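You operate a simulated robot arm through the tools that you are given. There is no shell and no other tool.

The job below is to be done with a simulated robot arm. You get a single attempt, and the scene is never put back.

TASK
Put things in order on the top of the yellow table. At the end: the silver steel bush from the top of the yellow table stands where the blue flanged plug stood; the red sanding pad stands where the silver steel bush stood; the green pass sign is on the brown small carton (marked "UNIT 45"); the blue flanged plug stands on top of the grey flanged pipe; the silver short steel tube is on the white box (marked "M20"); whatever was shut is shut again. Leave all else as you found it, and nothing knocked over.

The check looks at the end state, three seconds after you hand in, the way a careful person would. Anything else that was tipped, shoved, dropped, spilled or broken makes it a failure.

THE ROBOT
A 7-joint arm with a two-finger parallel gripper, fixed in place. Base frame: the origin is at the foot of the arm, x ahead of it, y to its left, z up; the work surface is at about z = 0. Units: m, rad, N and s.
With the tool pointing down near the work surface it reaches from about 0.22 to 0.58 m from the base axis. Its first joint turns from -1.152 to 1.152 rad. Payload 2.5 kg.
Tool frame: the origin (TCP) lies between the finger pads and is the grasp point; the fingertips stand 0.023 m ahead of it; z points along the fingers, y is the line along which they close. Largest opening 0.094 m; finger width 0.038, thickness 0.01; the body of the gripper, 0.054 by 0.096 m, starts 0.039 m behind the TCP.
Orientation is that of the tool frame in the base frame, as a unit quaternion [x, y, z, w]. With the fingers straight down and closing along the base's y, the tool's x points along the base's -x, its y along +y and its z along -z.

THE INTERFACE
- The arm moves only by the tool drive_tool. Its argument "targets" is a list of rows, each a list of 7 numbers: the opening in per cent of the stroke, from 0 (shut) to 100 (fully open), then the shift along the base's x, y, z in units of 250 mm (1.0 is 250 mm), then the turn, a rotation vector about the base's x, y, z in units of 180 degrees (1.0 is 180 degrees). In form: [[claw, dx, dy, dz, ax, ay, az], ...]. A call has 1 to 20 rows; each row is the pose to reach, as a shift and turn from the pose commanded when the call began. A call with a number of a shift or a turn outside -1 to 1 is refused whole. A row lasts 0.2 s, in which the tool goes at most 0.05 m and 0.15 rad; a call with a longer step from one row to the next is refused whole, and so is a gripper value outside its range. Where a pose cannot be reached the arm comes as near as it can. A force on the tool above 40 N (or 10 N above the force at the start of the call, whichever is more), or a blocked arm, ends the call early, and 0.2 s more pass. Each finger travels about 0.108 m/s and halts on what it meets, pressing with about 37 N; the grip force reading is that of the motor and also rises with nothing between the fingers. The clock runs only during rows and for 0.2 s after the last one: add rows that repeat a pose to give the fingers time. It gives the time, the measured TCP pose, the force on the tool (base axes), the opening and the grip force at its end, in the units of the frame above (readings bear some noise), with the torque about the TCP (base axes, N m) and any sound that the robot's microphone picked up.
- Cameras (640 x 400 px; columns grow to the right, rows downward): "scene" is fixed at [0.1362, -0.4214, 0.5468]; the picture's right is [0.66, -0.75, 0.00], its down [-0.49, -0.43, -0.76] and it looks along [0.57, 0.50, -0.65] (base axes); focal length 228 px, centre (320, 200). "wrist" rides on the gripper at [0.086, 0.016, -0.074] in the tool frame; the picture's right is [-0.18, 0.98, 0.00], its down [-0.58, -0.11, -0.81] and it looks along [-0.79, -0.15, 0.59] (tool axes); focal length 243 px, centre (320, 200). There is no depth. A picture from a camera that has moved, and an enlarged one, comes with that camera's place and axes in the base frame and with its lens. The place of the scene camera against the robot may be out by one fixed shift of up to 0.012 m in any direction.
- grab_frame(camera): a new picture of that camera. It takes no simulated time.
- zoom(camera, box): a new picture of the part [left, top, right, bottom] of that camera's present view, enlarged. It takes no simulated time.
- sign_off(): hands the job in; it is judged then, once.

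Places have to be worked out from the pictures, the camera data and where the tool is seen. Open the gripper and draw the arm clear of the work before you hand the job in, unless the task says otherwise.

The tools are called after "Emit:" by a JSON object that holds its "fn" and its "kwargs". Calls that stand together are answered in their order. drive_tool: Moves the arm, as the interface text tells. Its arguments: {"type":"object","properties":{"targets":{"type":"array","items":{"type":"array","items":{"type":"number"}}}},"required":["targets"]} The other tools are called the same way: grab_frame (camera) takes a picture; zoom (camera, box) takes an enlarged picture of a part of a camera's view; sign_off () hands the job in.

At the start:

```text
clock: 0.0
eef_pos: [0.4337, -0.1119, 0.2928]
ee_rot: [0.0, 1.0, 0.0, 0.0]
wrist_force: [1.0, 0.3, 0.0]
moment: [-0.03, 0.05, -0.04]
opening: 0.0941
grasp_force: 0.0
```

scene: 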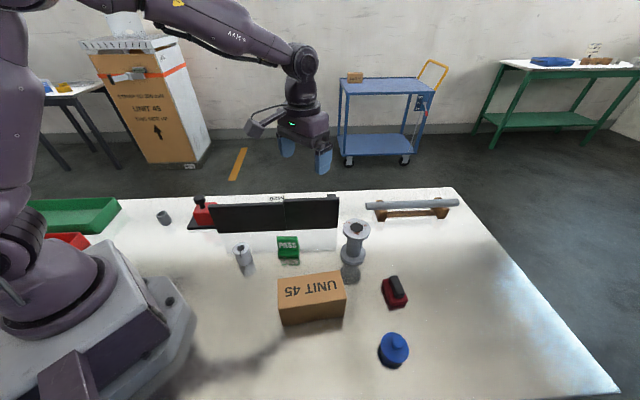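
wrist: 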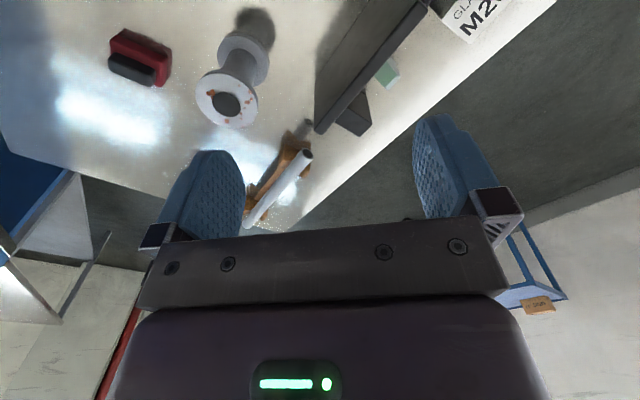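

I start by looking more closely at the scene. The pictures show a white-topped table with a carton, a plug, a red pad, a flanged pipe, a green sign and small cylinders; I zoom in to identify each one.

Emit:
{"fn": "zoom", "kwargs": {"camera": "scene", "box": [140, 180, 300, 280]}}

Emit:
{"fn": "zoom", "kwargs": {"camera": "scene", "box": [260, 180, 420, 280]}}

Emit:
{"fn": "zoom", "kwargs": {"camera": "scene", "box": [260, 260, 440, 380]}}

Emit:
{"fn": "zoom", "kwargs": {"camera": "scene", "box": [0, 180, 160, 280]}}

Emit:
{"fn": "zoom", "kwargs": {"camera": "scene", "box": [340, 170, 500, 270]}}

```text
4.00 times, centred on (220, 230) of scene
camera zoom: at [0.1362, -0.4214, 0.5468], right [0.66, -0.75, 0.0], down [-0.49, -0.43, -0.76], along [0.57, 0.5, -0.65], focal length 914 px, centre (720, 80)
```

zoom: 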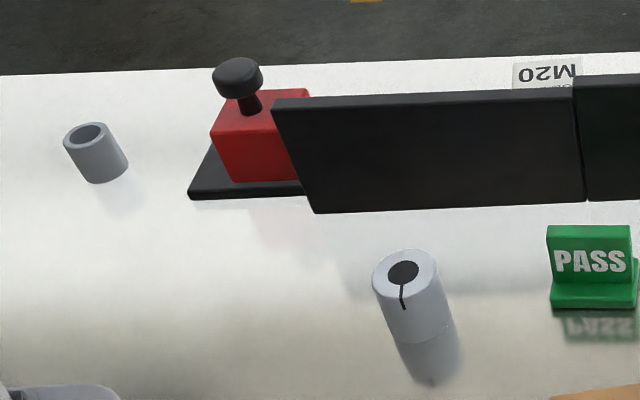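

```text
4.00 times, centred on (340, 230) of scene
camera zoom: at [0.1362, -0.4214, 0.5468], right [0.66, -0.75, 0.0], down [-0.49, -0.43, -0.76], along [0.57, 0.5, -0.65], focal length 914 px, centre (240, 80)
```

zoom: 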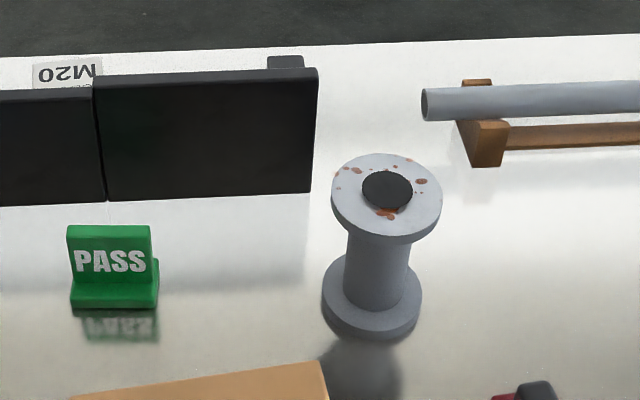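

```text
3.33 times, centred on (350, 320) of scene
camera zoom: at [0.1362, -0.4214, 0.5468], right [0.66, -0.75, 0.0], down [-0.49, -0.43, -0.76], along [0.57, 0.5, -0.65], focal length 762 px, centre (220, -200)
```

zoom: 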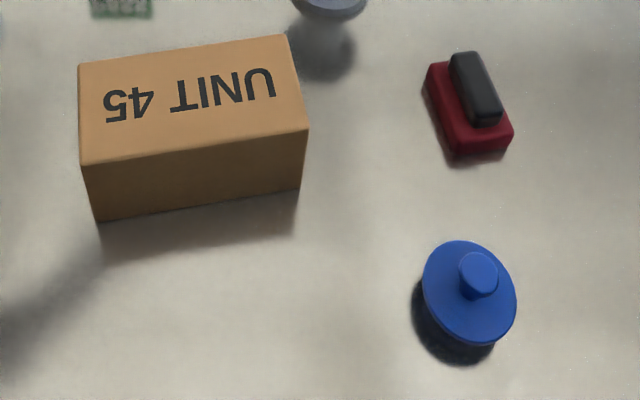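

```text
4.00 times, centred on (80, 230) of scene
camera zoom: at [0.1362, -0.4214, 0.5468], right [0.66, -0.75, 0.0], down [-0.49, -0.43, -0.76], along [0.57, 0.5, -0.65], focal length 914 px, centre (1280, 80)
```

zoom: 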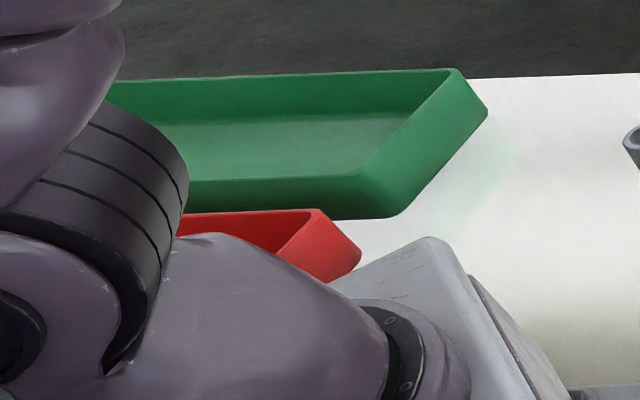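

```text
4.00 times, centred on (420, 220) of scene
camera zoom: at [0.1362, -0.4214, 0.5468], right [0.66, -0.75, 0.0], down [-0.49, -0.43, -0.76], along [0.57, 0.5, -0.65], focal length 914 px, centre (-80, 120)
```

zoom: 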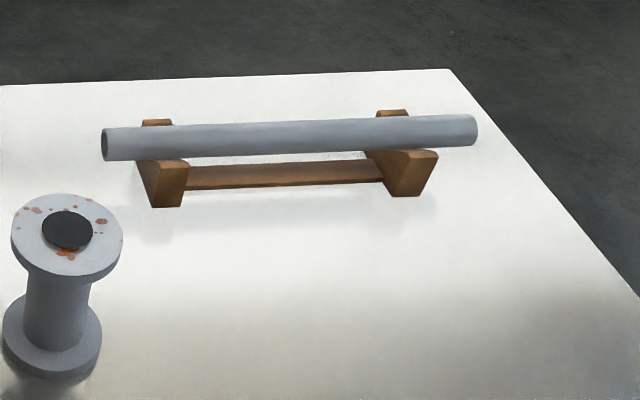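

The short tube (thin wall, far left), the slotted bush, the green sign, the pipe, the carton, the pad and the plug are all identified. The white M20 box lies behind black panels beside a red block with a knob, so I zoom the wrist view to see that assembly better.

Emit:
{"fn": "zoom", "kwargs": {"camera": "wrist", "box": [300, 0, 620, 200]}}

Emit:
{"fn": "zoom", "kwargs": {"camera": "scene", "box": [180, 180, 260, 240]}}

Emit:
{"fn": "zoom", "kwargs": {"camera": "scene", "box": [260, 180, 360, 250]}}

```text
2.00 times, centred on (460, 100) of wrist
camera zoom: at [0.3486, -0.0944, 0.3687], right [0.18, 0.98, 0.0], down [0.58, -0.11, 0.81], along [0.79, -0.15, -0.59], focal length 485 px, centre (40, 400)
```

zoom: 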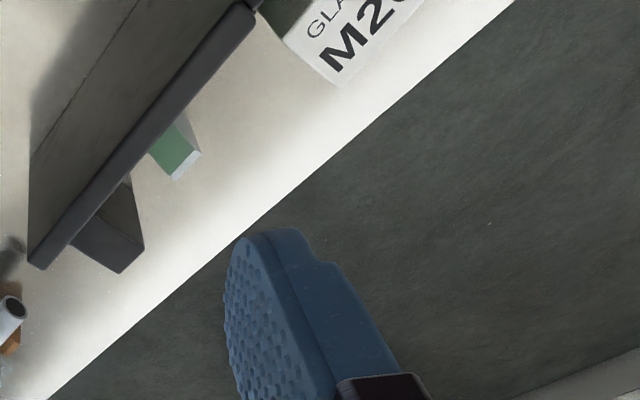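

```text
6.67 times, centred on (220, 210) of scene
camera zoom: at [0.1362, -0.4214, 0.5468], right [0.66, -0.75, 0.0], down [-0.49, -0.43, -0.76], along [0.57, 0.5, -0.65], focal length 1523 px, centre (987, 133)
```

zoom: 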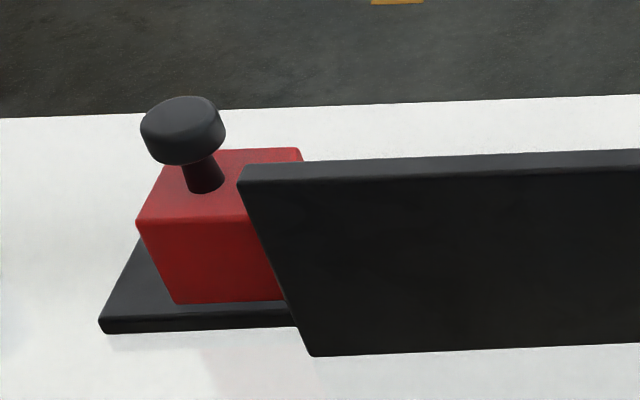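

```text
5.71 times, centred on (310, 215) of scene
camera zoom: at [0.1362, -0.4214, 0.5468], right [0.66, -0.75, 0.0], down [-0.49, -0.43, -0.76], along [0.57, 0.5, -0.65], focal length 1306 px, centre (377, 114)
```

zoom: 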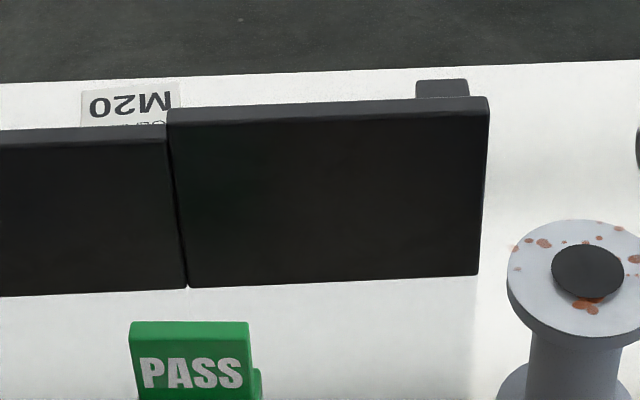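

A green-and-white thing and a bracket are hidden behind the panels. I raise the arm and shift it left so the wrist camera looks over the panels at the M20 box.

Emit:
{"fn": "drive_tool", "kwargs": {"targets": [[100, 0, 0, 0.15, 0, 0, 0], [100, 0, 0.05, 0.3, 0, 0, 0], [100, -0.05, 0.2, 0.4, 0, 0, 0], [100, -0.1, 0.35, 0.4, 0, 0, 0], [100, -0.15, 0.5, 0.4, 0, 0, 0], [100, -0.2, 0.65, 0.4, 0, 0, 0], [100, -0.3, 0.75, 0.4, 0, 0, 0], [100, -0.4, 0.85, 0.4, 0, 0, 0], [100, -0.4, 0.85, 0.4, 0, 0, 0]]}}

Emit:
{"fn": "grab_frame", "kwargs": {"camera": "wrist"}}

Emit:
{"fn": "grab_frame", "kwargs": {"camera": "scene"}}

```text
clock: 2.0
eef_pos: [0.3359, 0.0999, 0.3942]
ee_rot: [0.0, 1.0, 0.0, 0.0]
wrist_force: [0.0, -0.1, -0.6]
moment: [-0.03, 0.0, 0.03]
opening: 0.0942
grasp_force: 0.1
```

```text
taken
camera wrist: at [0.2502, 0.1179, 0.4694], right [0.18, 0.98, 0.0], down [0.58, -0.11, 0.81], along [0.79, -0.15, -0.59], focal length 243 px, centre (320, 200)
```

wrist: 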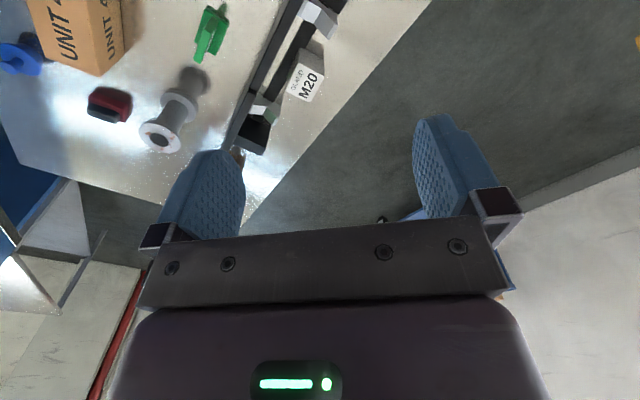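

```text
taken
```

scene: 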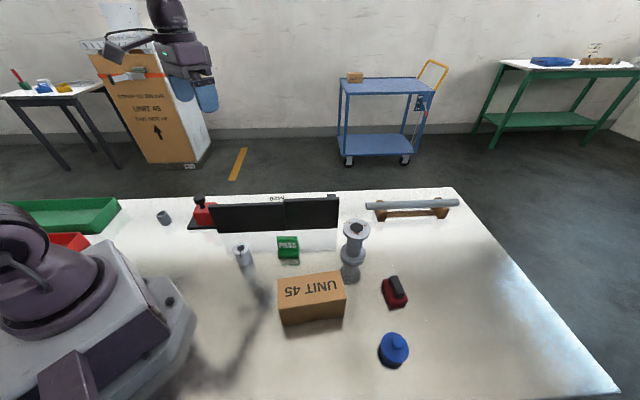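

Emit:
{"fn": "zoom", "kwargs": {"camera": "wrist", "box": [200, 0, 400, 160]}}

Emit:
{"fn": "zoom", "kwargs": {"camera": "wrist", "box": [0, 0, 240, 150]}}

```text
2.50 times, centred on (300, 80) of wrist
camera zoom: at [0.2502, 0.1179, 0.4694], right [0.18, 0.98, 0.0], down [0.58, -0.11, 0.81], along [0.79, -0.15, -0.59], focal length 606 px, centre (370, 500)
```

zoom: 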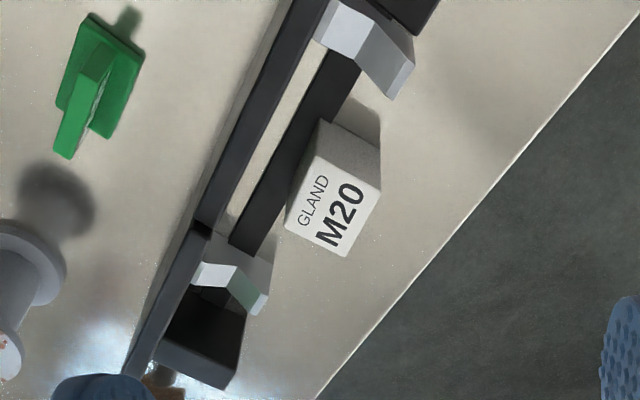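

```text
2.67 times, centred on (120, 75) of wrist
camera zoom: at [0.2502, 0.1179, 0.4694], right [0.18, 0.98, 0.0], down [0.58, -0.11, 0.81], along [0.79, -0.15, -0.59], focal length 647 px, centre (853, 533)
```

zoom: 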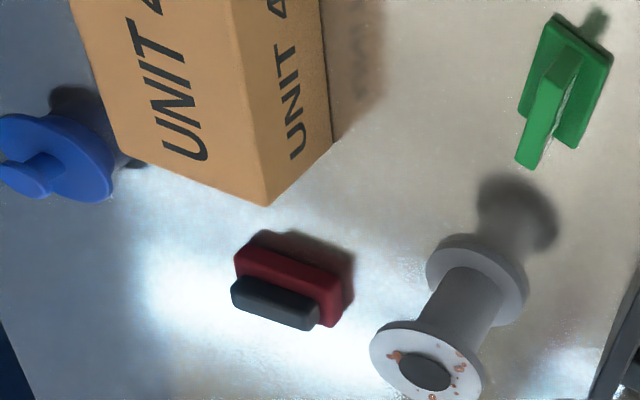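

The fixture has black panels in front, a black rail, two silver angled pieces and the M20 box behind it. I tilt the tool so the camera looks more steeply down at the whole fixture, including the red block.

Emit:
{"fn": "drive_tool", "kwargs": {"targets": [[100, 0, 0, 0, 0, 0.045, 0], [100, 0, 0, 0, 0, 0.09, 0], [100, 0, 0, 0, 0, 0.135, 0], [100, 0, 0, 0, 0, 0.18, 0], [100, 0, 0, 0, 0, 0.22, 0], [100, 0, 0, 0, 0, 0.22, 0]]}}

Emit:
{"fn": "grab_frame", "kwargs": {"camera": "wrist"}}

```text
clock: 3.4
eef_pos: [0.3341, 0.0998, 0.3943]
ee_rot: [0.001, 0.94, 0.0, -0.34]
wrist_force: [-0.5, -0.3, -0.5]
moment: [0.0, -0.02, 0.01]
opening: 0.0938
grasp_force: 0.1
```

```text
taken
camera wrist: at [0.3164, 0.1181, 0.507], right [0.14, 0.98, -0.12], down [0.96, -0.11, 0.25], along [0.23, -0.15, -0.96], focal length 243 px, centre (320, 200)
```

wrist: 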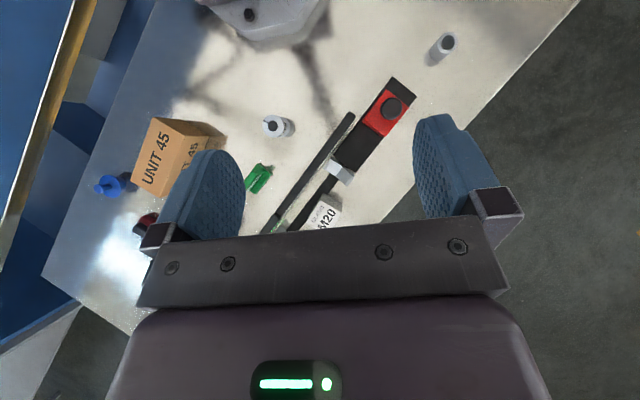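

Now I get a near top-down view. I zoom on the fixture and on the other objects.

Emit:
{"fn": "zoom", "kwargs": {"camera": "wrist", "box": [240, 60, 440, 240]}}

Emit:
{"fn": "zoom", "kwargs": {"camera": "wrist", "box": [80, 80, 320, 240]}}

Emit:
{"fn": "zoom", "kwargs": {"camera": "wrist", "box": [160, 0, 480, 120]}}

```text
2.22 times, centred on (340, 150) of wrist
camera zoom: at [0.3164, 0.1181, 0.507], right [0.14, 0.98, -0.12], down [0.96, -0.11, 0.25], along [0.23, -0.15, -0.96], focal length 539 px, centre (276, 311)
```

zoom: 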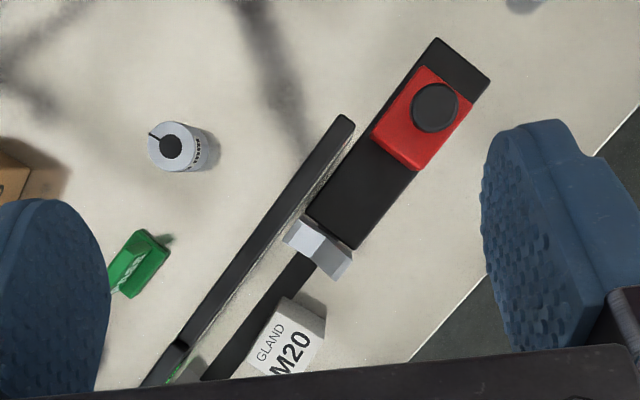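

```text
2.50 times, centred on (200, 160) of wrist
camera zoom: at [0.3164, 0.1181, 0.507], right [0.14, 0.98, -0.12], down [0.96, -0.11, 0.25], along [0.23, -0.15, -0.96], focal length 606 px, centre (620, 300)
```

zoom: 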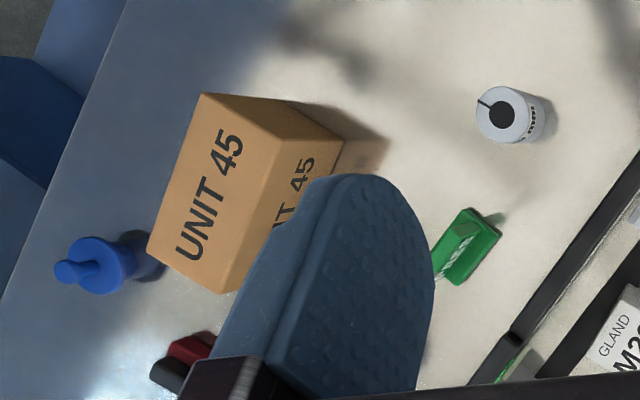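

```text
2.00 times, centred on (320, 60) of wrist
camera zoom: at [0.3164, 0.1181, 0.507], right [0.14, 0.98, -0.12], down [0.96, -0.11, 0.25], along [0.23, -0.15, -0.96], focal length 485 px, centre (320, 480)
```

zoom: 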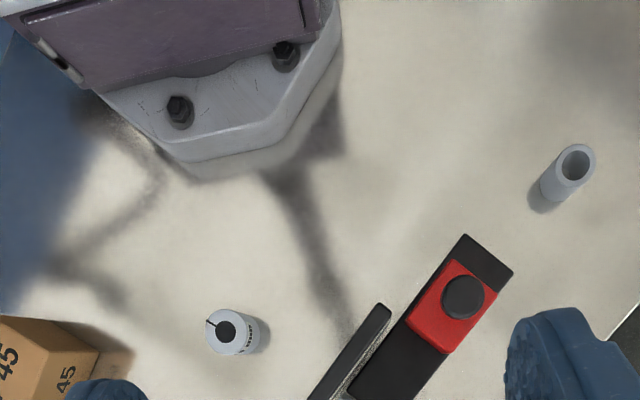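

The panels act as a free-standing screen, with a bar-clamp-like fixture behind it and the white M20 box beyond that at about (0.46, 0.06). I level the tool and go lower for an accurate look at the box, well above the 0.13 m screen.

Emit:
{"fn": "drive_tool", "kwargs": {"targets": [[100, 0.02, -0.03, 0, 0, -0.045, 0], [100, 0.04, -0.06, -0.1, 0, -0.09, 0], [100, 0.06, -0.09, -0.25, 0, -0.135, 0], [100, 0.08, -0.12, -0.4, 0, -0.18, 0], [100, 0.105, -0.16, -0.56, 0, -0.22, 0], [100, 0.105, -0.16, -0.56, 0, -0.22, 0]]}}

Emit:
{"fn": "zoom", "kwargs": {"camera": "wrist", "box": [220, 0, 460, 160]}}

Emit:
{"fn": "grab_frame", "kwargs": {"camera": "wrist"}}

Emit:
{"fn": "grab_frame", "kwargs": {"camera": "scene"}}

```text
clock: 4.8
eef_pos: [0.3618, 0.0592, 0.2546]
ee_rot: [0.0, 1.0, -0.001, 0.0]
wrist_force: [-0.1, 0.6, 0.4]
moment: [0.01, -0.01, -0.01]
opening: 0.0939
grasp_force: 0.1
```

```text
2.50 times, centred on (340, 80) of wrist
camera zoom: at [0.2753, 0.0779, 0.329], right [0.18, 0.98, 0.0], down [0.58, -0.11, 0.81], along [0.79, -0.15, -0.59], focal length 606 px, centre (270, 500)
```

zoom: 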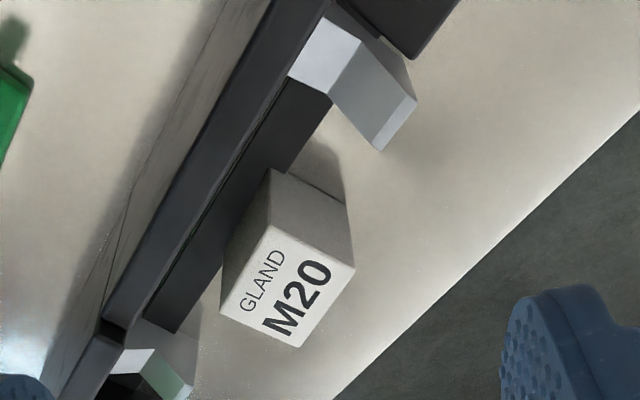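

```text
taken
camera wrist: at [0.2753, 0.0779, 0.329], right [0.18, 0.98, 0.0], down [0.58, -0.11, 0.81], along [0.79, -0.15, -0.59], focal length 243 px, centre (320, 200)
```

wrist: 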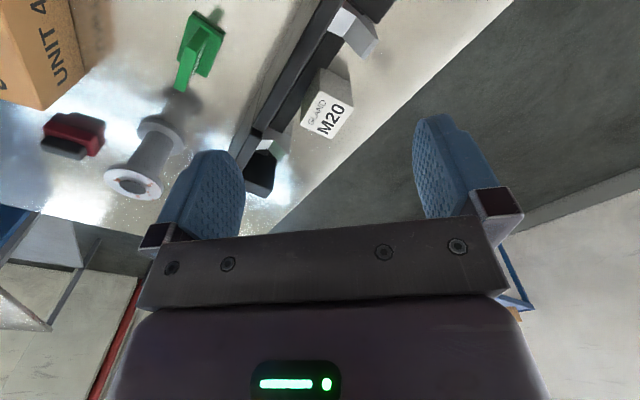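

```text
taken
```

scene: 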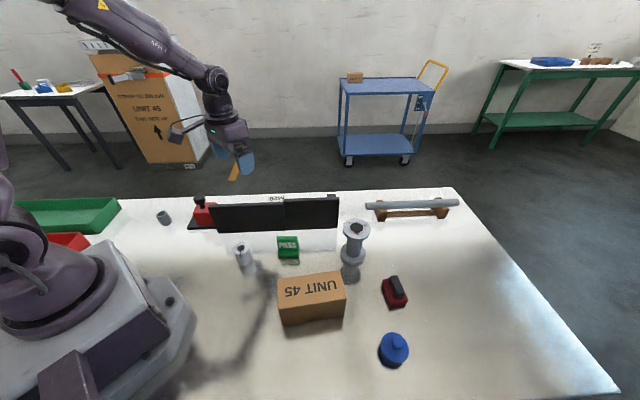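

The M20 box top is about 55 x 48 mm at z ≈ 0.055, centred near (0.464, 0.051), roughly 7 cm behind the screen. Next I hover over the bush to measure it.

Emit:
{"fn": "drive_tool", "kwargs": {"targets": [[100, -0.1, -0.1, 0, 0, 0, 0], [100, -0.2, -0.2, 0, 0, 0, 0], [100, -0.3, -0.3, -0.05, 0, 0, 0], [100, -0.326, -0.314, -0.2, 0, 0, 0], [100, -0.326, -0.314, -0.2, 0, 0, 0]]}}

Emit:
{"fn": "grab_frame", "kwargs": {"camera": "wrist"}}

Emit:
{"fn": "zoom", "kwargs": {"camera": "wrist", "box": [240, 0, 400, 100]}}

Emit:
{"fn": "grab_frame", "kwargs": {"camera": "scene"}}

```text
clock: 6.0
eef_pos: [0.2764, -0.0173, 0.2045]
ee_rot: [0.0, 1.0, 0.0, 0.0]
wrist_force: [-0.2, 0.1, -0.1]
moment: [0.03, 0.01, -0.01]
opening: 0.0939
grasp_force: 0.2
```

```text
taken
camera wrist: at [0.1915, 0.0005, 0.2791], right [0.18, 0.98, 0.0], down [0.58, -0.11, 0.81], along [0.79, -0.15, -0.59], focal length 243 px, centre (320, 200)
```

wrist: 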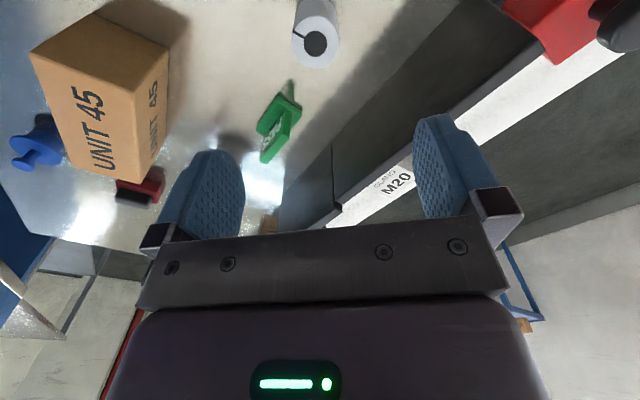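

```text
4.00 times, centred on (320, 50) of wrist
camera zoom: at [0.1915, 0.0005, 0.2791], right [0.18, 0.98, 0.0], down [0.58, -0.11, 0.81], along [0.79, -0.15, -0.59], focal length 970 px, centre (320, 800)
```

zoom: 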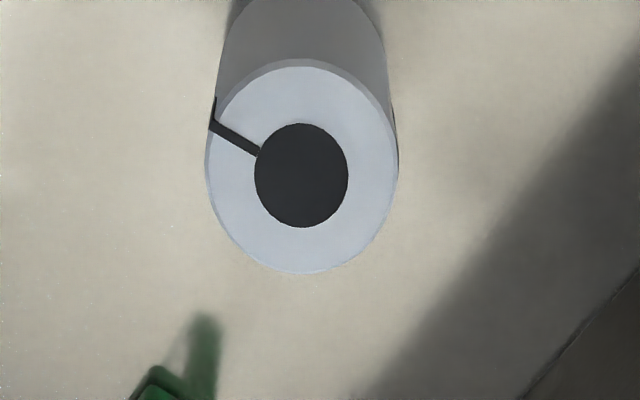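

```text
taken
```

scene: 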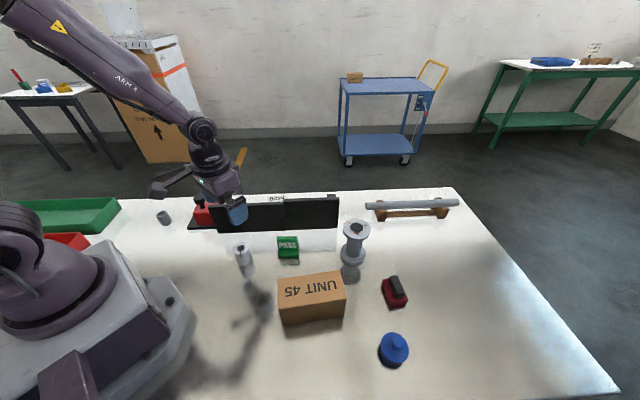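

The bush is about 41 mm across and 50 mm tall, near (0.2755, -0.0195). I now travel high over the carton towards the plug, pausing over the carton to measure it.

Emit:
{"fn": "drive_tool", "kwargs": {"targets": [[100, 0, 0, 0.19, 0, 0, 0], [100, 0.04, -0.18, 0.25, 0, 0, 0], [100, 0.08, -0.36, 0.25, 0, 0, 0], [100, 0.12, -0.54, 0.25, 0, 0, 0], [100, 0.14, -0.72, 0.25, 0, 0, 0], [100, 0.166, -0.888, 0.25, 0, 0, 0], [100, 0.166, -0.888, 0.25, 0, 0, 0]]}}

Emit:
{"fn": "grab_frame", "kwargs": {"camera": "wrist"}}

Emit:
{"fn": "zoom", "kwargs": {"camera": "wrist", "box": [200, 0, 440, 150]}}

```text
clock: 7.6
eef_pos: [0.3224, -0.2411, 0.2686]
ee_rot: [0.0, 1.0, 0.0, 0.001]
wrist_force: [0.3, -0.5, -0.6]
moment: [-0.01, -0.01, 0.01]
opening: 0.0941
grasp_force: 0.0
```

```text
taken
camera wrist: at [0.2376, -0.2232, 0.3422], right [0.18, 0.98, 0.0], down [0.58, -0.11, 0.81], along [0.79, -0.15, -0.59], focal length 243 px, centre (320, 200)
```

wrist: 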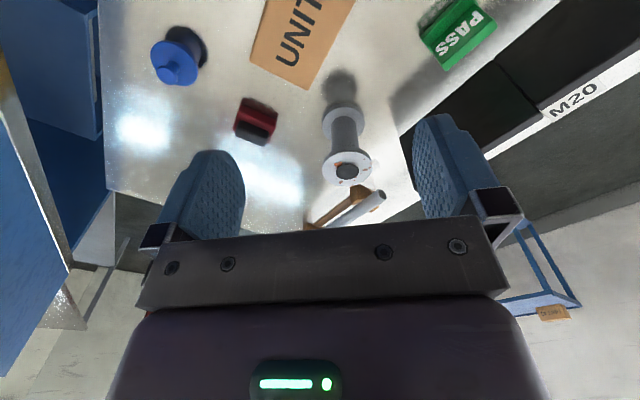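

```text
2.67 times, centred on (320, 75) of wrist
camera zoom: at [0.2376, -0.2232, 0.3422], right [0.18, 0.98, 0.0], down [0.58, -0.11, 0.81], along [0.79, -0.15, -0.59], focal length 647 px, centre (320, 533)
```

zoom: 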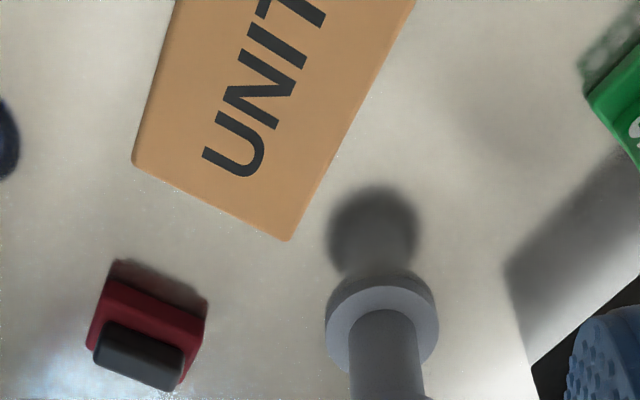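

The carton top is centred near (0.307, -0.245) at z ≈ 0.08, and the pipe is near (0.48, -0.231). I move on to hover over the blue plug.

Emit:
{"fn": "drive_tool", "kwargs": {"targets": [[100, 0.03, -0.18, 0, 0, 0, 0], [100, 0.06, -0.36, 0, 0, 0, 0], [100, 0.09, -0.54, 0, 0, 0, 0], [100, 0.108, -0.728, -0.05, 0, 0, 0], [100, 0.108, -0.728, -0.181, 0, 0, 0], [100, 0.108, -0.728, -0.181, 0, 0, 0]]}}

Emit:
{"fn": "grab_frame", "kwargs": {"camera": "wrist"}}

Emit:
{"fn": "zoom", "kwargs": {"camera": "wrist", "box": [240, 0, 400, 100]}}

Emit:
{"fn": "grab_frame", "kwargs": {"camera": "scene"}}

```text
clock: 9.0
eef_pos: [0.347, -0.4224, 0.2198]
ee_rot: [0.0, 1.0, 0.0, 0.0]
wrist_force: [-0.1, -0.4, 0.1]
moment: [0.0, 0.0, 0.02]
opening: 0.0943
grasp_force: 0.1
```

```text
taken
camera wrist: at [0.2614, -0.4049, 0.2948], right [0.18, 0.98, 0.0], down [0.58, -0.11, 0.81], along [0.79, -0.15, -0.59], focal length 243 px, centre (320, 200)
```

wrist: 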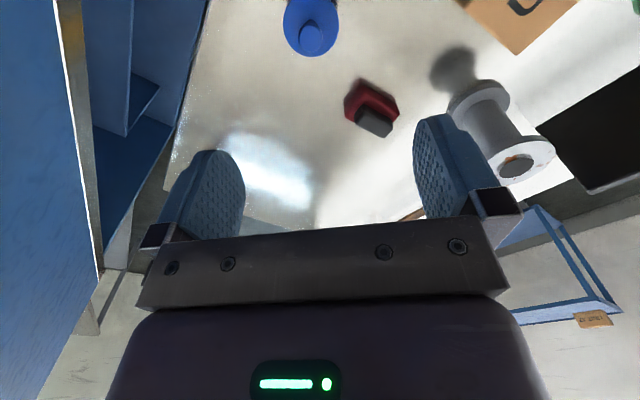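

```text
4.00 times, centred on (320, 50) of wrist
camera zoom: at [0.2614, -0.4049, 0.2948], right [0.18, 0.98, 0.0], down [0.58, -0.11, 0.81], along [0.79, -0.15, -0.59], focal length 970 px, centre (320, 800)
```

zoom: 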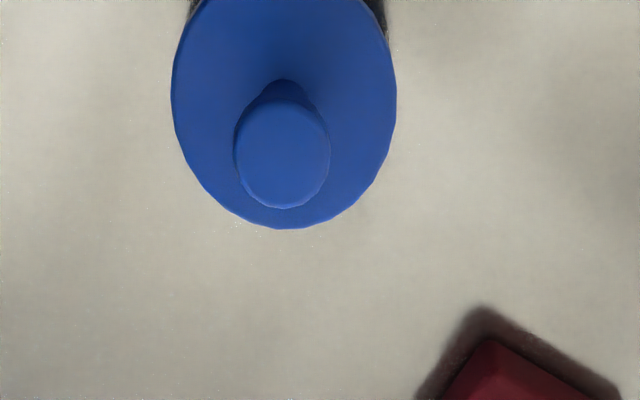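

```text
taken
```

scene: 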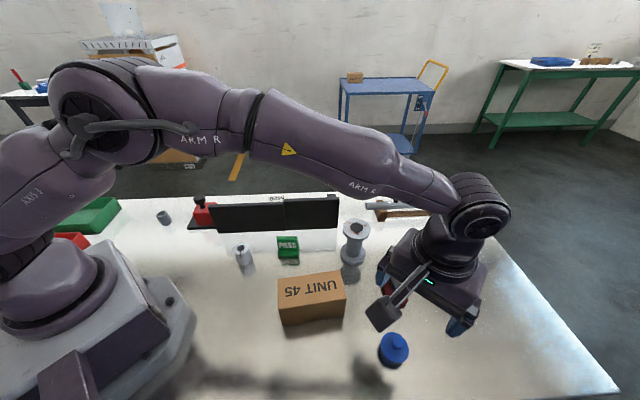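

The plug is centred a little to the right of the tool line, at about (0.349, -0.431), with a 54 mm flange and a 21 mm knob topping out near z ≈ 0.05. I centre over it and descend to about z = 0.13 to refine.

Emit:
{"fn": "drive_tool", "kwargs": {"targets": [[100, 0.007, -0.036, -0.18, 0, 0, 0], [100, 0.007, -0.036, -0.36, 0, 0, 0], [100, 0.007, -0.036, -0.36, 0, 0, 0]]}}

Emit:
{"fn": "grab_frame", "kwargs": {"camera": "wrist"}}

Emit:
{"fn": "zoom", "kwargs": {"camera": "wrist", "box": [240, 20, 400, 120]}}

Emit:
{"fn": "grab_frame", "kwargs": {"camera": "scene"}}

```text
clock: 9.8
eef_pos: [0.349, -0.4318, 0.1303]
ee_rot: [0.0, 1.0, 0.0, 0.0]
wrist_force: [0.5, 0.0, -1.0]
moment: [0.0, -0.02, 0.02]
opening: 0.0938
grasp_force: 0.0
```

```text
taken
camera wrist: at [0.2631, -0.4137, 0.2045], right [0.18, 0.98, 0.0], down [0.58, -0.11, 0.81], along [0.79, -0.15, -0.59], focal length 243 px, centre (320, 200)
```

wrist: 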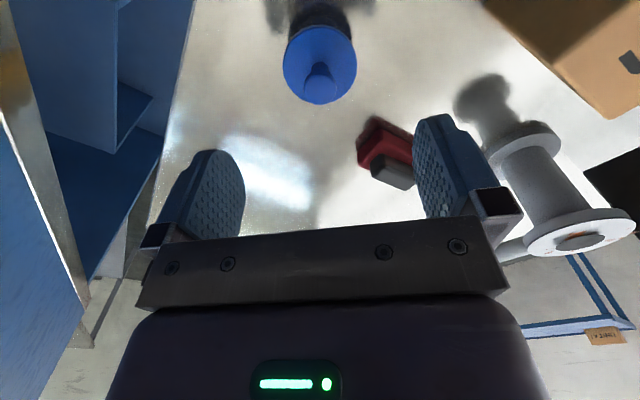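

```text
4.00 times, centred on (320, 70) of wrist
camera zoom: at [0.2631, -0.4137, 0.2045], right [0.18, 0.98, 0.0], down [0.58, -0.11, 0.81], along [0.79, -0.15, -0.59], focal length 970 px, centre (320, 720)
```

zoom: 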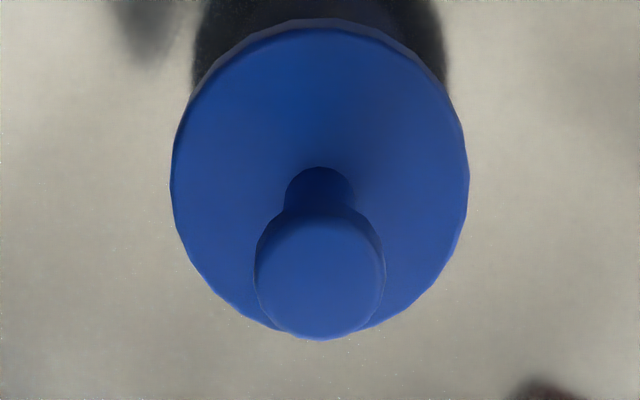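

```text
taken
```

scene: 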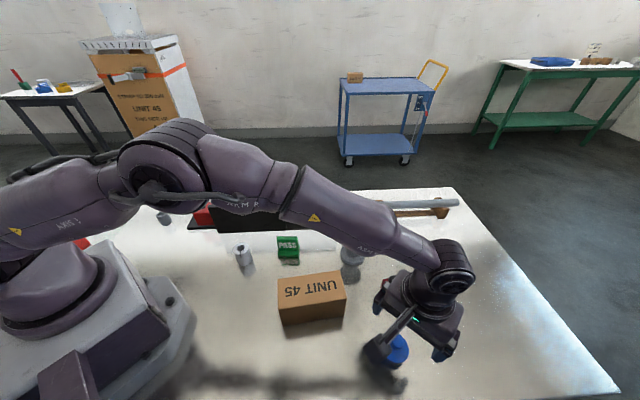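

The plug is well centred: the flange is at column 320 and the mushroom-shaped knob's head is about 21 mm across with its top near z = 0.05. I lower so that the fingertips sit beside the knob, just above the flange, and look before closing.

Emit:
{"fn": "drive_tool", "kwargs": {"targets": [[100, -0.003, 0, -0.12, 0, 0, 0], [70, -0.003, 0, -0.22, 0, 0, 0], [60, -0.003, 0, -0.3, 0, 0, 0], [60, -0.003, 0, -0.3, 0, 0, 0]]}}

Emit:
{"fn": "grab_frame", "kwargs": {"camera": "wrist"}}

Emit:
{"fn": "zoom", "kwargs": {"camera": "scene", "box": [340, 280, 480, 400]}}

```text
clock: 10.8
eef_pos: [0.349, -0.4315, 0.0565]
ee_rot: [0.0, 1.0, 0.0, 0.0]
wrist_force: [-0.4, 0.5, -0.1]
moment: [-0.01, -0.01, 0.01]
opening: 0.0563
grasp_force: 0.1
```

```text
taken
camera wrist: at [0.2627, -0.4143, 0.1301], right [0.18, 0.98, 0.0], down [0.58, -0.11, 0.81], along [0.79, -0.15, -0.59], focal length 243 px, centre (320, 200)
```

wrist: 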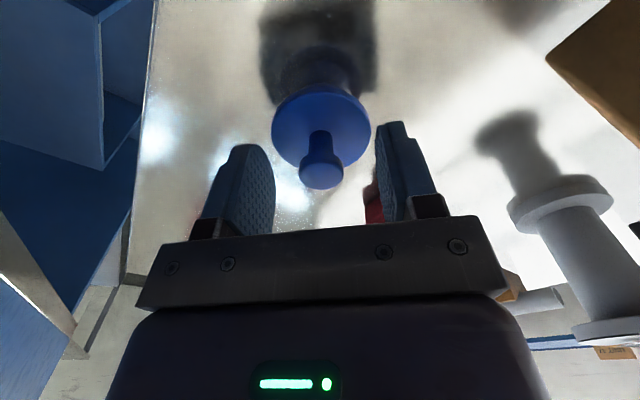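

```text
3.33 times, centred on (410, 340) of scene
camera zoom: at [0.1362, -0.4214, 0.5468], right [0.66, -0.75, 0.0], down [-0.49, -0.43, -0.76], along [0.57, 0.5, -0.65], focal length 762 px, centre (20, -267)
```

zoom: 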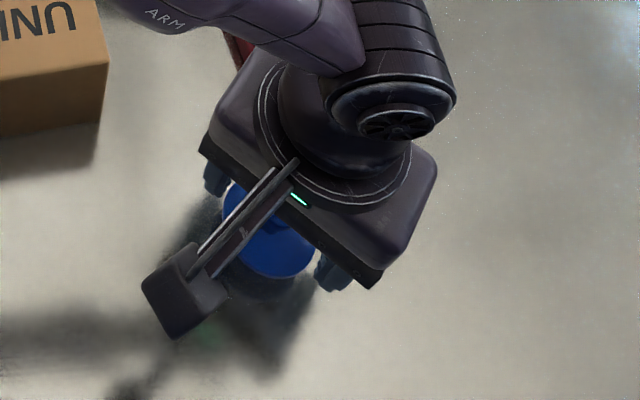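

Emit:
{"fn": "zoom", "kwargs": {"camera": "wrist", "box": [220, 60, 420, 220]}}

```text
2.50 times, centred on (320, 140) of wrist
camera zoom: at [0.2627, -0.4143, 0.1301], right [0.18, 0.98, 0.0], down [0.58, -0.11, 0.81], along [0.79, -0.15, -0.59], focal length 606 px, centre (320, 350)
```

zoom: 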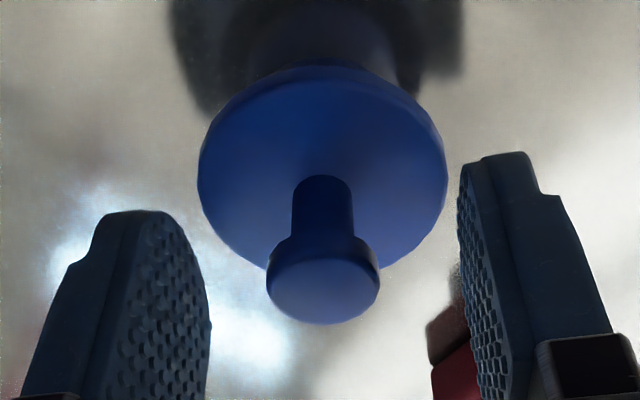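

The knob sits squarely between the fingers with its top near z ≈ 0.052, and the flange top is near 0.015. I go down another 9 mm so the pads meet the head at the grasp point, then close.

Emit:
{"fn": "drive_tool", "kwargs": {"targets": [[60, 0, 0, -0.036, 0, 0, 0], [40, 0, 0, -0.036, 0, 0, 0], [20, 0, 0, -0.036, 0, 0, 0], [5, 0, 0, -0.036, 0, 0, 0], [0, 0, 0, -0.036, 0, 0, 0], [0, 0, 0, -0.036, 0, 0, 0]]}}

Emit:
{"fn": "zoom", "kwargs": {"camera": "wrist", "box": [220, 60, 420, 220]}}

```text
clock: 12.2
eef_pos: [0.3486, -0.4311, 0.0467]
ee_rot: [-0.001, 1.0, -0.001, 0.001]
wrist_force: [0.6, -2.9, 8.2]
moment: [-0.1, 0.02, -0.01]
opening: 0.0517
grasp_force: 37.1
```

```text
2.50 times, centred on (320, 140) of wrist
camera zoom: at [0.2629, -0.4133, 0.122], right [0.18, 0.98, 0.0], down [0.58, -0.11, 0.81], along [0.79, -0.15, -0.59], focal length 606 px, centre (320, 350)
```

zoom: 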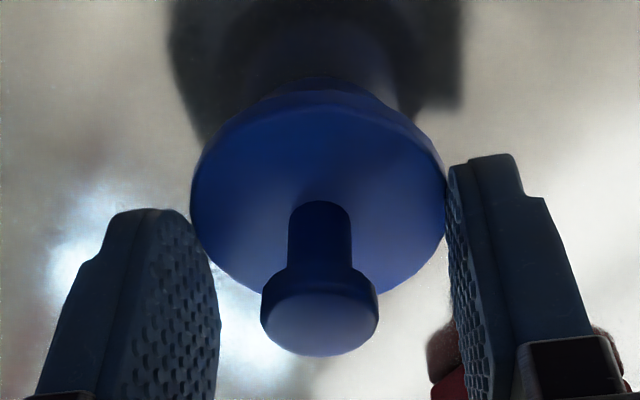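

The grip read 0.0517 m, so the tips caught the flange rim (flange is taller than I judged, top near 0.025–0.028). I reopen, rise 12 mm and shift 5 mm back in x so I can take the knob instead.

Emit:
{"fn": "drive_tool", "kwargs": {"targets": [[60, 0, 0, 0, 0, 0, 0], [60, 0, 0, 0, 0, 0, 0], [60, -0.01, 0, 0.03, 0, 0, 0], [60, -0.02, 0, 0.048, 0, 0, 0], [60, -0.02, 0, 0.048, 0, 0, 0]]}}

Emit:
{"fn": "zoom", "kwargs": {"camera": "wrist", "box": [220, 60, 420, 220]}}

Emit:
{"fn": "grab_frame", "kwargs": {"camera": "wrist"}}

```text
clock: 13.4
eef_pos: [0.3435, -0.4331, 0.0583]
ee_rot: [-0.001, 1.0, 0.0, 0.0]
wrist_force: [-0.4, -0.9, 0.4]
moment: [-0.01, 0.03, 0.01]
opening: 0.0563
grasp_force: 0.1
```

```text
2.50 times, centred on (320, 140) of wrist
camera zoom: at [0.2574, -0.4135, 0.1337], right [0.18, 0.98, 0.0], down [0.58, -0.11, 0.81], along [0.79, -0.15, -0.59], focal length 606 px, centre (320, 350)
```

zoom: 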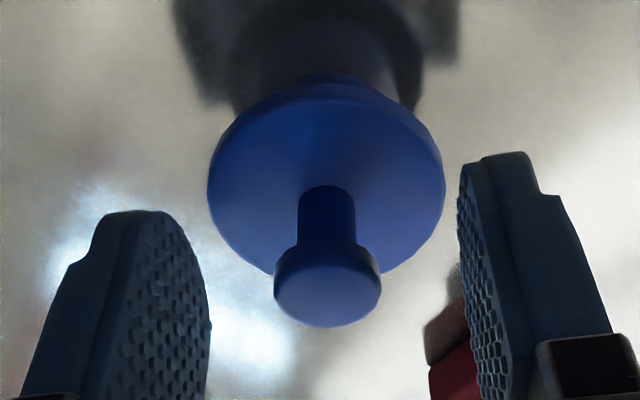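

```text
taken
camera wrist: at [0.2574, -0.4135, 0.1337], right [0.18, 0.98, 0.0], down [0.58, -0.11, 0.81], along [0.79, -0.15, -0.59], focal length 243 px, centre (320, 200)
```

wrist: 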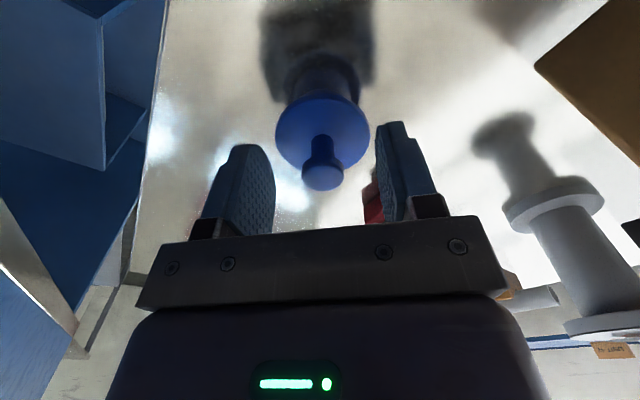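

The knob head is now nearly at the grasp point, 1.4 mm off in y. I correct that and close on the knob.

Emit:
{"fn": "drive_tool", "kwargs": {"targets": [[50, 0, 0.006, -0.006, 0, 0, 0], [35, 0, 0.006, -0.008, 0, 0, 0], [20, 0, 0.006, -0.008, 0, 0, 0], [10, 0, 0.006, -0.008, 0, 0, 0], [0, 0, 0.006, -0.008, 0, 0, 0], [0, 0, 0.006, -0.008, 0, 0, 0], [0, 0, 0.006, -0.008, 0, 0, 0]]}}

Emit:
{"fn": "zoom", "kwargs": {"camera": "wrist", "box": [220, 60, 420, 220]}}

```text
clock: 15.0
eef_pos: [0.343, -0.4295, 0.0576]
ee_rot: [0.0, 1.0, 0.0, 0.0]
wrist_force: [0.2, 0.5, 0.3]
moment: [-0.02, 0.01, 0.0]
opening: 0.0199
grasp_force: 37.3
```

```text
2.50 times, centred on (320, 140) of wrist
camera zoom: at [0.2574, -0.4119, 0.1317], right [0.18, 0.98, 0.0], down [0.58, -0.11, 0.81], along [0.79, -0.15, -0.59], focal length 606 px, centre (320, 350)
```

zoom: 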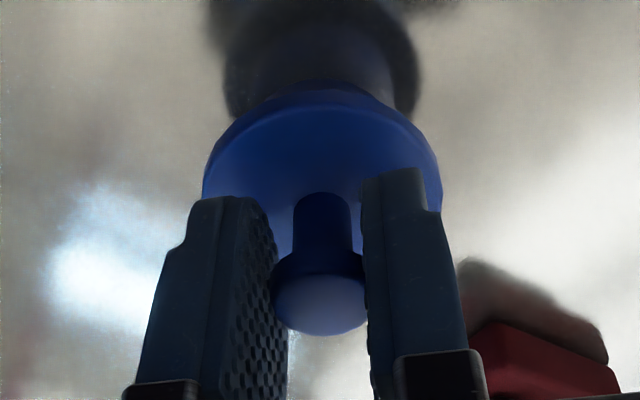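

The knob is held (opening 19.9 mm, 37 N); the plug's original place is about (0.343, -0.4295). I lift straight up and look at its underside.

Emit:
{"fn": "drive_tool", "kwargs": {"targets": [[0, 0, 0, 0.05, 0, 0, 0], [0, 0, 0, 0.15, 0, 0, 0], [0, 0, 0, 0.3, 0, 0, 0], [0, 0, 0, 0.45, 0, 0, 0], [0, 0, 0, 0.6, 0, 0, 0], [0, 0, 0, 0.72, 0, 0, 0], [0, 0, 0, 0.72, 0, 0, 0]]}}

Emit:
{"fn": "grab_frame", "kwargs": {"camera": "wrist"}}

Emit:
{"fn": "grab_frame", "kwargs": {"camera": "scene"}}

Emit:
{"fn": "zoom", "kwargs": {"camera": "wrist", "box": [220, 60, 420, 220]}}

```text
clock: 16.6
eef_pos: [0.3436, -0.4302, 0.2367]
ee_rot: [0.0, 1.0, 0.0, 0.0]
wrist_force: [-0.4, -0.2, -1.1]
moment: [-0.01, -0.03, 0.0]
opening: 0.0198
grasp_force: 37.1
```

```text
taken
camera wrist: at [0.2574, -0.412, 0.3111], right [0.18, 0.98, 0.0], down [0.58, -0.11, 0.81], along [0.79, -0.15, -0.59], focal length 243 px, centre (320, 200)
```

wrist: 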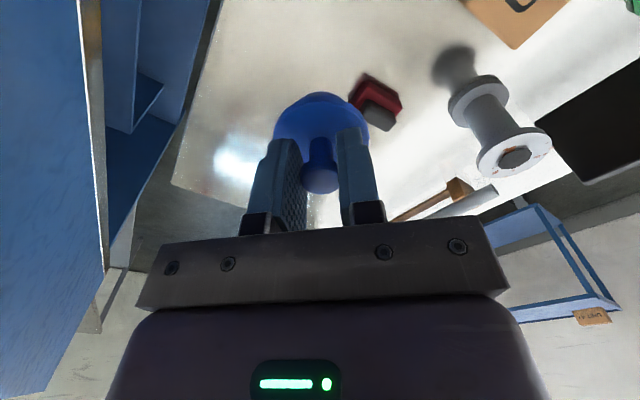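

```text
taken
```

scene: 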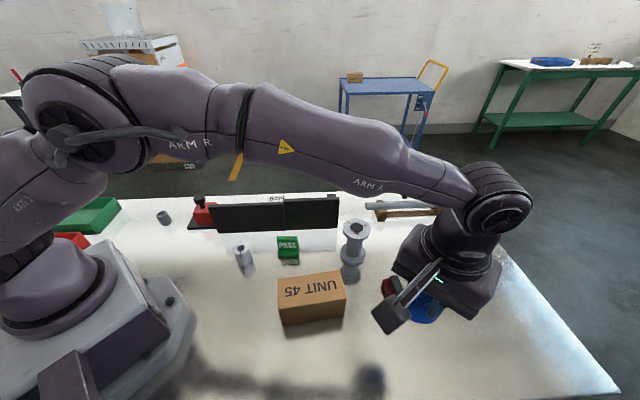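

```text
2.50 times, centred on (320, 140) of wrist
camera zoom: at [0.2574, -0.412, 0.3111], right [0.18, 0.98, 0.0], down [0.58, -0.11, 0.81], along [0.79, -0.15, -0.59], focal length 606 px, centre (320, 350)
```

zoom: 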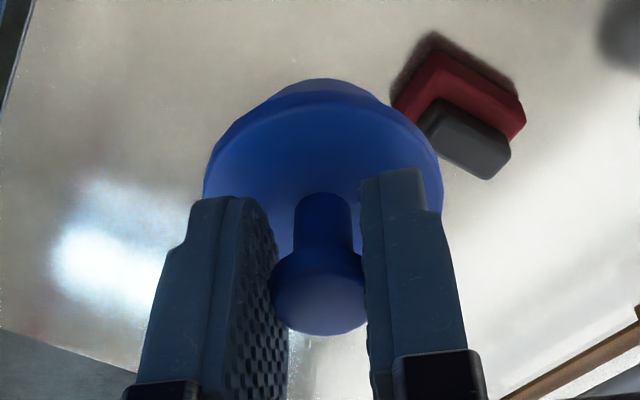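

The plug hangs level and has a narrower spigot under its flange. I zoom on the pipe's top to see whether its dark centre is a bore that the spigot should enter.

Emit:
{"fn": "zoom", "kwargs": {"camera": "wrist", "box": [430, 60, 570, 190]}}

Emit:
{"fn": "zoom", "kwargs": {"camera": "scene", "box": [325, 210, 385, 270]}}

Emit:
{"fn": "zoom", "kwargs": {"camera": "wrist", "box": [260, 80, 380, 160]}}

```text
3.08 times, centred on (500, 125) of wrist
camera zoom: at [0.2574, -0.412, 0.3111], right [0.18, 0.98, 0.0], down [0.58, -0.11, 0.81], along [0.79, -0.15, -0.59], focal length 746 px, centre (-234, 431)
```

zoom: 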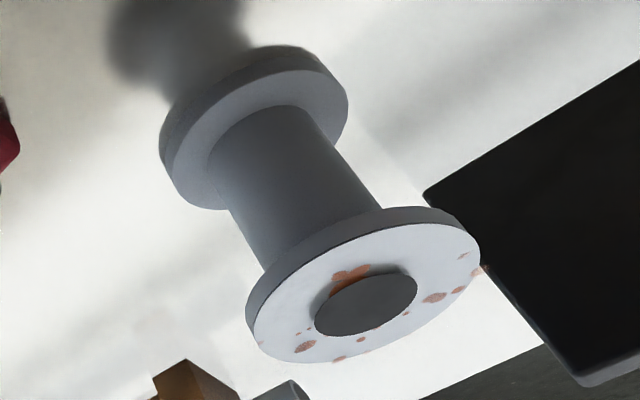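

```text
6.67 times, centred on (355, 240) of scene
camera zoom: at [0.1362, -0.4214, 0.5468], right [0.66, -0.75, 0.0], down [-0.49, -0.43, -0.76], along [0.57, 0.5, -0.65], focal length 1523 px, centre (87, -67)
```

zoom: 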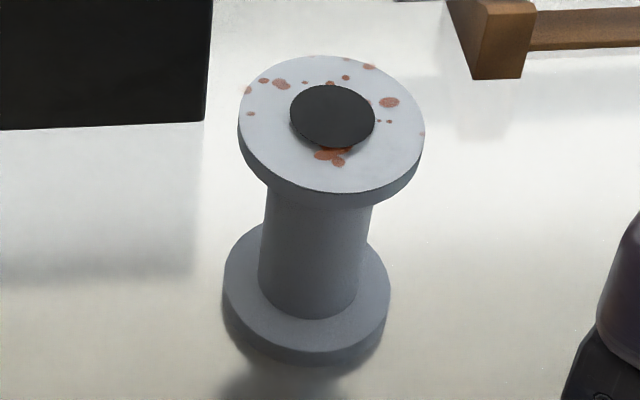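

```text
5.00 times, centred on (320, 120) of wrist
camera zoom: at [0.2574, -0.412, 0.3111], right [0.18, 0.98, 0.0], down [0.58, -0.11, 0.81], along [0.79, -0.15, -0.59], focal length 1213 px, centre (320, 600)
```

zoom: 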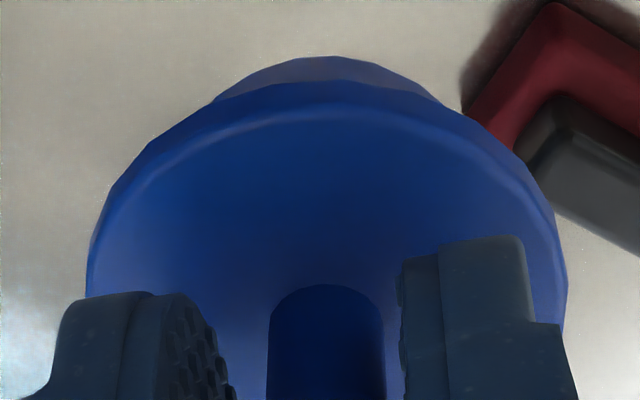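

The pipe's dark centre looks like a shallow cap rather than an open bore; its top flange is about 72 mm across at z ≈ 0.109, centred near (0.484, -0.231). I carry the plug over at z ≈ 0.26.

Emit:
{"fn": "drive_tool", "kwargs": {"targets": [[0, 0.05, 0.06, 0.1, 0, 0, 0], [0, 0.12, 0.16, 0.1, 0, 0, 0], [0, 0.2, 0.27, 0.1, 0, 0, 0], [0, 0.28, 0.38, 0.1, 0, 0, 0], [0, 0.36, 0.5, 0.1, 0, 0, 0], [0, 0.44, 0.62, 0.1, 0, 0, 0], [0, 0.52, 0.72, 0.1, 0, 0, 0], [0, 0.564, 0.792, 0.06, 0, 0, 0], [0, 0.564, 0.792, 0.0, 0, 0, 0], [0, 0.564, 0.792, 0.0, 0, 0, 0]]}}

Emit:
{"fn": "grab_frame", "kwargs": {"camera": "wrist"}}

Emit:
{"fn": "grab_frame", "kwargs": {"camera": "scene"}}

Emit:
{"fn": "zoom", "kwargs": {"camera": "wrist", "box": [240, 40, 400, 200]}}

Emit:
{"fn": "zoom", "kwargs": {"camera": "scene", "box": [310, 130, 430, 280]}}

```text
clock: 18.8
eef_pos: [0.4846, -0.2307, 0.2371]
ee_rot: [0.001, 1.0, 0.0, 0.0]
wrist_force: [-0.2, 1.0, -0.8]
moment: [0.0, 0.02, 0.0]
opening: 0.0195
grasp_force: 36.4
```

```text
taken
camera wrist: at [0.3989, -0.2128, 0.3117], right [0.18, 0.98, 0.0], down [0.58, -0.11, 0.81], along [0.79, -0.15, -0.59], focal length 243 px, centre (320, 200)
```

wrist: 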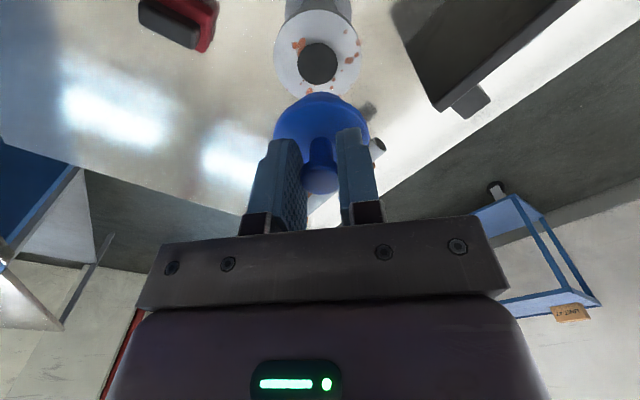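

```text
taken
```

scene: 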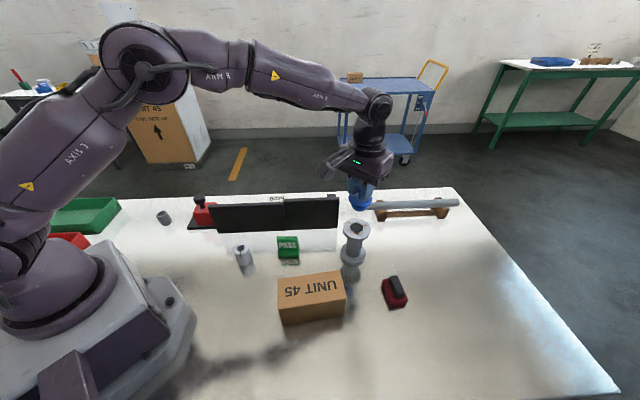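

```text
2.50 times, centred on (320, 120) of wrist
camera zoom: at [0.3989, -0.2128, 0.3117], right [0.18, 0.98, 0.0], down [0.58, -0.11, 0.81], along [0.79, -0.15, -0.59], focal length 606 px, centre (320, 400)
```

zoom: 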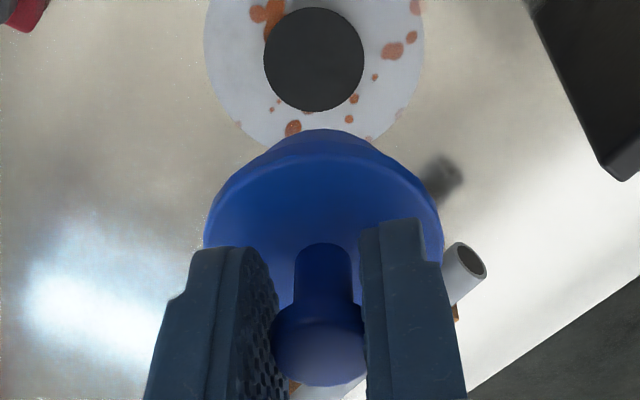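

```text
2.67 times, centred on (370, 205) of scene
camera zoom: at [0.1362, -0.4214, 0.5468], right [0.66, -0.75, 0.0], down [-0.49, -0.43, -0.76], along [0.57, 0.5, -0.65], focal length 609 px, centre (187, 187)
```

zoom: 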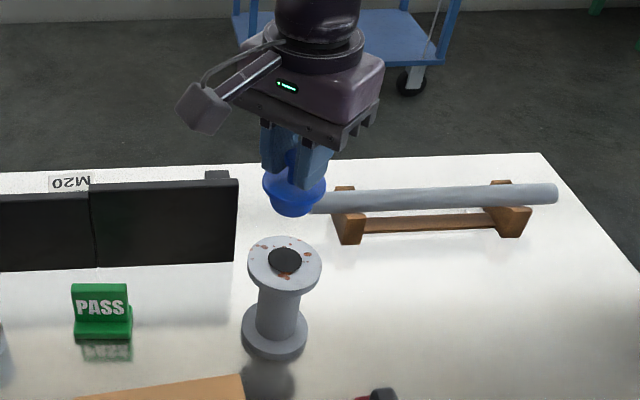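

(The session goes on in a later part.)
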